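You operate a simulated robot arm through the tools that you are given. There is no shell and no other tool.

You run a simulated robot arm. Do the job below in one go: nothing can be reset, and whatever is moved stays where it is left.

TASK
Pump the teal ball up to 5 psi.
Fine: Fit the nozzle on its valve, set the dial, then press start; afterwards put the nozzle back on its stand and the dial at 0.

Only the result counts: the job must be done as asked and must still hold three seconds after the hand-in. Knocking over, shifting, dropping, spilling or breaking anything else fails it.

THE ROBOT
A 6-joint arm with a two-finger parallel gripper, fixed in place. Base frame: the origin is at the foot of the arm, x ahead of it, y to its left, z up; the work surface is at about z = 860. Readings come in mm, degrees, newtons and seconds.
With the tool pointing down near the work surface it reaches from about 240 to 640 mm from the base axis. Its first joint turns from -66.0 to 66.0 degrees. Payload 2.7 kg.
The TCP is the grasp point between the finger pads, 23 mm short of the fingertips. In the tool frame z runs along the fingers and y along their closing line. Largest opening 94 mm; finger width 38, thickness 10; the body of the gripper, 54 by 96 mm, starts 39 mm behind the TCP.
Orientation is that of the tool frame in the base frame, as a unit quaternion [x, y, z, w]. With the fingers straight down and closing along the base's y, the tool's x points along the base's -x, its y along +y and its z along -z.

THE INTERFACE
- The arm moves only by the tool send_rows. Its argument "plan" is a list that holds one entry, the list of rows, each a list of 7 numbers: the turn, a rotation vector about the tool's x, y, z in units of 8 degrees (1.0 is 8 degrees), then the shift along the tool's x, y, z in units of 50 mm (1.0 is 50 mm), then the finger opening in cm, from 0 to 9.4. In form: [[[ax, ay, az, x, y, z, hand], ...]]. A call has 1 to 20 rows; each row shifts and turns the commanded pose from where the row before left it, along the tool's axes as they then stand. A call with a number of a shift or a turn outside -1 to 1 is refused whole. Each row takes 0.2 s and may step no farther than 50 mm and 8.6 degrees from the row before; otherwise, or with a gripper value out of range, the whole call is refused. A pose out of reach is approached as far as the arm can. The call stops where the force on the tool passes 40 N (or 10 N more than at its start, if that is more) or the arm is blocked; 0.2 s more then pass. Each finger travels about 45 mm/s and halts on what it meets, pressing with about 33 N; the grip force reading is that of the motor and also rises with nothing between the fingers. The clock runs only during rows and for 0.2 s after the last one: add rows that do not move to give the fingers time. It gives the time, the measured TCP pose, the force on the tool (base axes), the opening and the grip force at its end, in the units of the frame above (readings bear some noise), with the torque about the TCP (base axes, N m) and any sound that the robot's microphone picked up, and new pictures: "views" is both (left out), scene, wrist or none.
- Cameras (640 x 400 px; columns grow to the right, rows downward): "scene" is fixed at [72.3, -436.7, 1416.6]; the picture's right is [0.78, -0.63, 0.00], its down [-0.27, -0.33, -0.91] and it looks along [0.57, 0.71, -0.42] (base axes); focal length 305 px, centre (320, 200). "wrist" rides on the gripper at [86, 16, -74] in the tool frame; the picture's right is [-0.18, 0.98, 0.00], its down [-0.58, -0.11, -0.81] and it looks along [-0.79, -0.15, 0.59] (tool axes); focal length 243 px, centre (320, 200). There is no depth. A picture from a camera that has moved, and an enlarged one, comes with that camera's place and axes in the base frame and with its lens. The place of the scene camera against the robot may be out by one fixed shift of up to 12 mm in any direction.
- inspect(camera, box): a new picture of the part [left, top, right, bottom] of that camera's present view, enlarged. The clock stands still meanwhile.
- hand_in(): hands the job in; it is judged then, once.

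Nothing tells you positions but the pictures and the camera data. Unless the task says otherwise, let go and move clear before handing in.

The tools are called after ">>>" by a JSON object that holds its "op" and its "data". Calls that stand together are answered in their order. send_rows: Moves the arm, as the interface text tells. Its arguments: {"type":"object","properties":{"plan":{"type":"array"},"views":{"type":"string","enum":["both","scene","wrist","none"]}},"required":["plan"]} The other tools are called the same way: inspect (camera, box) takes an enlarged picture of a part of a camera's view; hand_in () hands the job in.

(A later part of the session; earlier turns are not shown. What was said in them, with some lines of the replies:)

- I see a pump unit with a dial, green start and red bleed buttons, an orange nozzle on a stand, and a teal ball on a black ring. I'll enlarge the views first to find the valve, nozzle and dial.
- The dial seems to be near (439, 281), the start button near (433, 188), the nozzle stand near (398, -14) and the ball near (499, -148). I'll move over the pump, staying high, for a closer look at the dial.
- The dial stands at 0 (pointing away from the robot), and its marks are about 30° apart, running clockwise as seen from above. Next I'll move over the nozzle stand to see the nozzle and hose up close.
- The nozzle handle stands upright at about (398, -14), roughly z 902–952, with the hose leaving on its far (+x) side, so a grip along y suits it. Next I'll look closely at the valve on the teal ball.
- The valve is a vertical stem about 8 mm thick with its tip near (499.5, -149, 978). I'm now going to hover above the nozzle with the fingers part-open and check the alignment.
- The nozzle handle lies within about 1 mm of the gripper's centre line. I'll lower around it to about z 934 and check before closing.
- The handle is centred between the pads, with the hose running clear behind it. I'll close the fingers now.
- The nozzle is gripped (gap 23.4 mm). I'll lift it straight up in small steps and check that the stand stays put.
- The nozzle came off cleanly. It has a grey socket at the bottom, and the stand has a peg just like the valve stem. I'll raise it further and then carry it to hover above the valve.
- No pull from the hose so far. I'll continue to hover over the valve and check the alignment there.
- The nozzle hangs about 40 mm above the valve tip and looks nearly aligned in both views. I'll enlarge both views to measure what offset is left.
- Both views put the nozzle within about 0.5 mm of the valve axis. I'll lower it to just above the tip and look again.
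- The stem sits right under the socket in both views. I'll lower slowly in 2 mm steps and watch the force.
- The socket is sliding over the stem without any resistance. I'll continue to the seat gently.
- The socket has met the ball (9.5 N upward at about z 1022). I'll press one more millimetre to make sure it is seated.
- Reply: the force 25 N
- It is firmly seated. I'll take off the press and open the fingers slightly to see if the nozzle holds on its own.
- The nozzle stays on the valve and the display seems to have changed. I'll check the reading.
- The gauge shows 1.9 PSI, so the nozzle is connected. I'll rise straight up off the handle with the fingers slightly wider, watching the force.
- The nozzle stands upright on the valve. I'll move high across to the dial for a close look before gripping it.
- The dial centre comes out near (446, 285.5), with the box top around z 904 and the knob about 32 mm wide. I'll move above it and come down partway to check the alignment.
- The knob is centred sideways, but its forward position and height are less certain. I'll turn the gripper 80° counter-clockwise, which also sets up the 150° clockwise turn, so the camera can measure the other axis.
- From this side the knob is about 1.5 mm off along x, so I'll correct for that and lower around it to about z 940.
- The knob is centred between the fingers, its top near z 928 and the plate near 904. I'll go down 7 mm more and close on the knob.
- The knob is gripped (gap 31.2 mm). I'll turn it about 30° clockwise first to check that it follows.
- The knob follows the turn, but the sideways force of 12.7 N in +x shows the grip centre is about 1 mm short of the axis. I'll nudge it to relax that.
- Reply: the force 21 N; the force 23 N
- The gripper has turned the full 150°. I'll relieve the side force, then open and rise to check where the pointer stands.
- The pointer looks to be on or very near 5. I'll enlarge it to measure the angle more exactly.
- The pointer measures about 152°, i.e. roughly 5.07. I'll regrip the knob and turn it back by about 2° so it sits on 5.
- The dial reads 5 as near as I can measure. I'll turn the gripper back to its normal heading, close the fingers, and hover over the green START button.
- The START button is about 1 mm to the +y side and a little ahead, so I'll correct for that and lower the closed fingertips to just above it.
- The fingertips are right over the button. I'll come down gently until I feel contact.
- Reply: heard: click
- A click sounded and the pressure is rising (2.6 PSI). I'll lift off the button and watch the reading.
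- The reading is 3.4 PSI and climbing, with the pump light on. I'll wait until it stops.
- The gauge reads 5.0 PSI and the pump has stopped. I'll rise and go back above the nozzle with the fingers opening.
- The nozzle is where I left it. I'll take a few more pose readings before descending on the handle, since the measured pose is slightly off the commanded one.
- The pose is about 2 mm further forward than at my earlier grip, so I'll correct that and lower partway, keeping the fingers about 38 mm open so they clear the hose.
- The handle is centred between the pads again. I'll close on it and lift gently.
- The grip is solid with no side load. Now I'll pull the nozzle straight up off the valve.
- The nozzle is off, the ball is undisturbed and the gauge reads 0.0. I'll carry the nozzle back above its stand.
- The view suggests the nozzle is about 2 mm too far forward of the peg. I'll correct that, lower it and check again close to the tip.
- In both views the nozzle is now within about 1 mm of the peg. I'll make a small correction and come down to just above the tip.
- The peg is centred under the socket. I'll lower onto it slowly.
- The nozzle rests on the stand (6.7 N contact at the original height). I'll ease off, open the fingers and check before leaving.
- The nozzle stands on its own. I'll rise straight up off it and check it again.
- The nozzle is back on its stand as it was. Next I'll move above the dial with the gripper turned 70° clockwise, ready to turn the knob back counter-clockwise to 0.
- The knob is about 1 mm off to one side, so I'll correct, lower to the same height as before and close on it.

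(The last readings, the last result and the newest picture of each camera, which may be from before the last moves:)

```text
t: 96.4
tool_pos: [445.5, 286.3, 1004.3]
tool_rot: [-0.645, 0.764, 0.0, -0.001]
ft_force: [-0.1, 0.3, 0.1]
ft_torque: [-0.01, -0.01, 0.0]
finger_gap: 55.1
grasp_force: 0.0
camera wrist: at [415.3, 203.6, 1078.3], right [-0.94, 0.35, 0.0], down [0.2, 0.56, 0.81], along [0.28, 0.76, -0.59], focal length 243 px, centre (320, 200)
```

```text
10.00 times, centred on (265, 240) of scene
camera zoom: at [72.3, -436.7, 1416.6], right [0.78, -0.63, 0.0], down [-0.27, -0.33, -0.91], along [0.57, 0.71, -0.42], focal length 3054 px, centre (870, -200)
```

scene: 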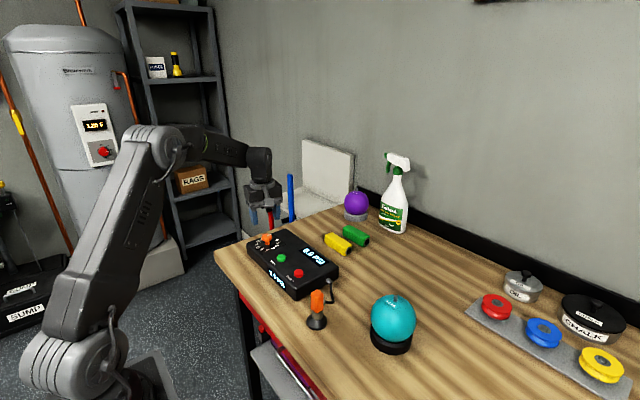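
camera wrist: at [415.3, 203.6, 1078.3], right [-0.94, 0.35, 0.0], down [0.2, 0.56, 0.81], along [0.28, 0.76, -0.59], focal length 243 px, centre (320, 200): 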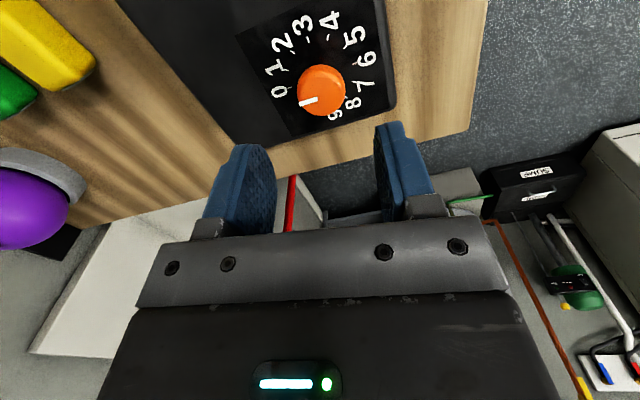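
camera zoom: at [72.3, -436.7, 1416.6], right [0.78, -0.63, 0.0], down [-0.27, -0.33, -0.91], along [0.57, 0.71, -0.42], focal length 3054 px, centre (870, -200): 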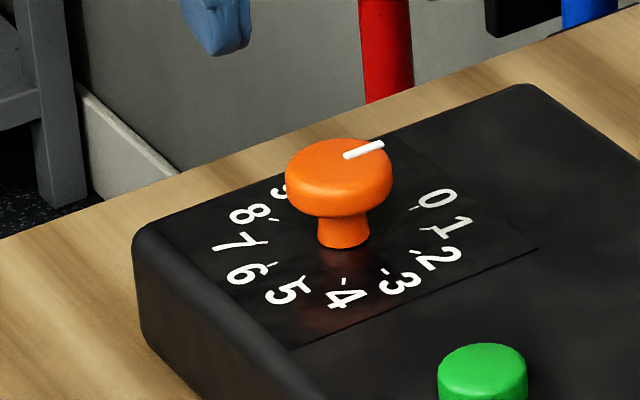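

The pointer is back on 0 (within about 1°), and the nozzle, ball and gauge look right. I'll raise the arm clear and make one last check.

>>> {"op": "send_rows", "data": {"plan": [[[0, 0, 0, 0, 0, -0.8, 5.5], [0, 0, 0, 0, 0, -0.9, 5.5], [0, 0, 0, 0, 0, -0.9, 5.5], [0, 0, 1, 0, 0, 0, 5.5], [0, 0, 1, 0, 0, 0, 5.5], [0, 0, 1, 0, 0, 0, 5.5], [0, 0, 1, 0, 0, 0, 5.5], [0, 0, 1, 0, 0, 0, 5.5], [0, 0, 1, 0, 0, 0, 5.5], [0, 0, 1, 0, 0, 0, 5.5], [0, 0, 1, 0, 0, 0, 5.5], [0, 0, 1, 0, 0, 0, 5.5], [0, 0, 1, 0, 0, 0, 5.5], [0, 0, 0, 0.6, 0, 0, 5.5], [0, 0, 0, 0.6, 0, 0, 5.5], [0, 0, 0, 0, 0, 0, 5.5]]]}}

>>> {"op": "inspect", "data": {"camera": "scene", "box": [230, 200, 440, 360]}}

>>> {"op": "inspect", "data": {"camera": "scene", "box": [290, 270, 430, 360]}}

>>> {"op": "inspect", "data": {"camera": "wrist", "box": [150, 0, 450, 150]}}

```text
t: 99.8
tool_pos: [384.9, 284.4, 1132.8]
tool_rot: [-0.002, 1.0, 0.0, 0.0]
ft_force: [-0.4, -0.5, -0.6]
ft_torque: [0.01, -0.03, -0.03]
finger_gap: 55.1
grasp_force: 0.0
camera wrist: at [297.4, 300.3, 1207.6], right [0.18, 0.98, 0.0], down [0.58, -0.11, 0.81], along [0.79, -0.14, -0.59], focal length 243 px, centre (320, 200)
```

scene: 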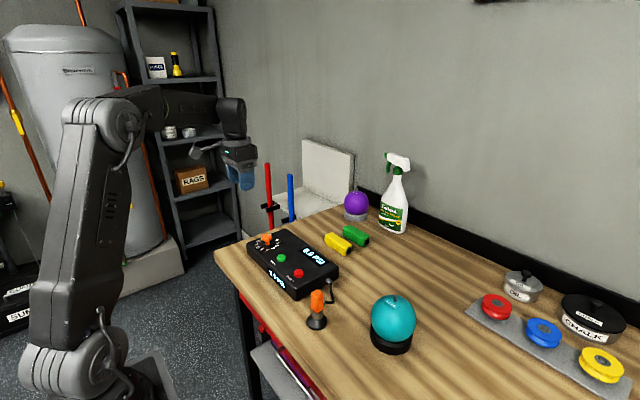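
wrist: 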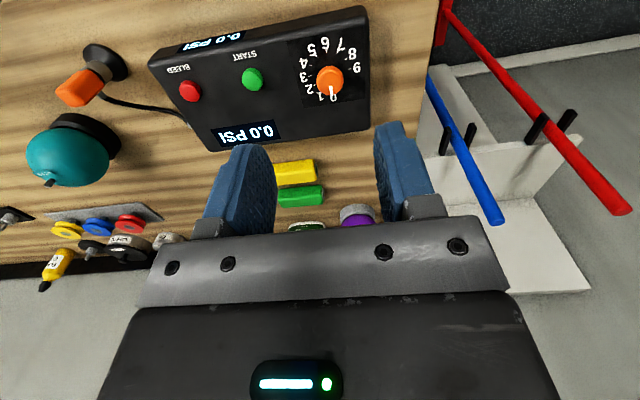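

```text
2.50 times, centred on (335, 280) of scene
camera zoom: at [72.3, -436.7, 1416.6], right [0.78, -0.63, 0.0], down [-0.27, -0.33, -0.91], along [0.57, 0.71, -0.42], focal length 764 px, centre (282, 0)
```

zoom: 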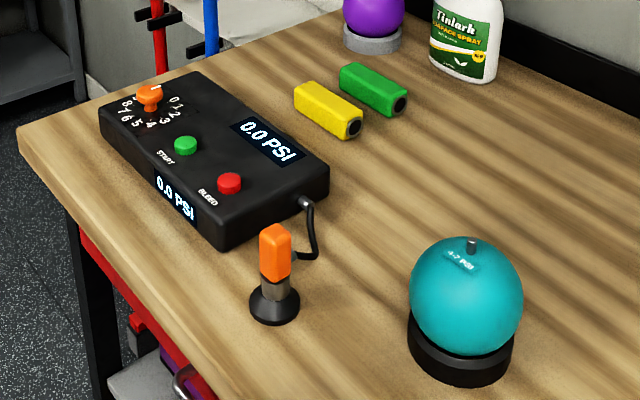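

```text
4.44 times, centred on (360, 315) of scene
camera zoom: at [72.3, -436.7, 1416.6], right [0.78, -0.63, 0.0], down [-0.27, -0.33, -0.91], along [0.57, 0.71, -0.42], focal length 1357 px, centre (142, -311)
```

zoom: 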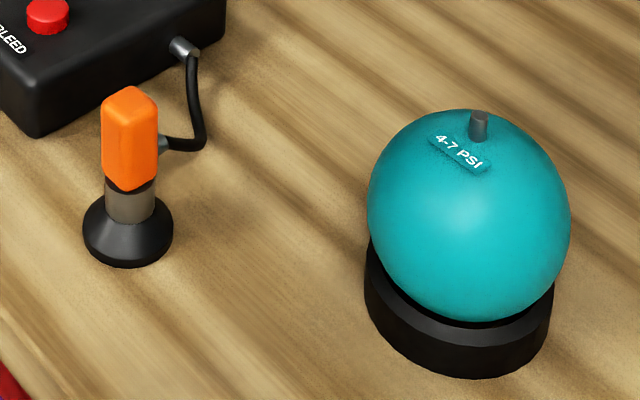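

```text
2.13 times, centred on (300, 75) of wrist
camera zoom: at [297.4, 300.3, 1207.6], right [0.18, 0.98, 0.0], down [0.58, -0.11, 0.81], along [0.79, -0.14, -0.59], focal length 518 px, centre (363, 467)
```

zoom: 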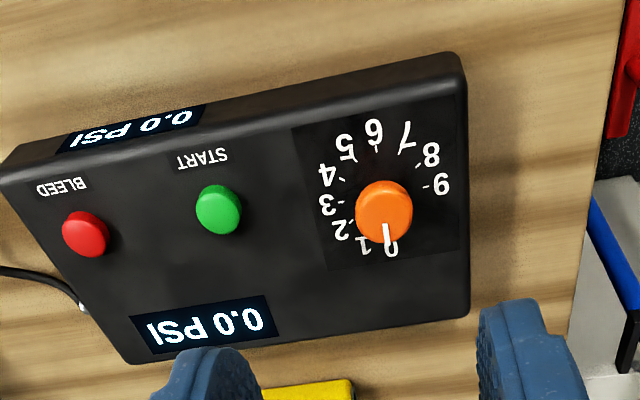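

The ball was pumped to 5.0 PSI and sits upright in its ring. The nozzle is back on its stand, the dial points at 0, nothing else has moved and the arm is clear, so I'm handing in.

>>> {"op": "hand_in", "data": {}}

```text
The job is handed in.
```

I pumped the teal ball to 5.0 psi, going by the pump's gauge, and handed the job in. I haven't seen the judging result.

- **Pumping:** I fitted the nozzle on the valve, set the dial to 5 and pressed start. The pump stopped by itself at 5.0. The gauge has read 0.0 since I took the nozzle off, so I can't confirm the pressure after that.
- **Nozzle:** It is back on its stand, seated at about its original height.
- **Dial:** It points at 0, within about 1° by my measurement.
- **Surroundings:** In the last pictures nothing else had moved. The gripper is empty and the arm is raised clear.
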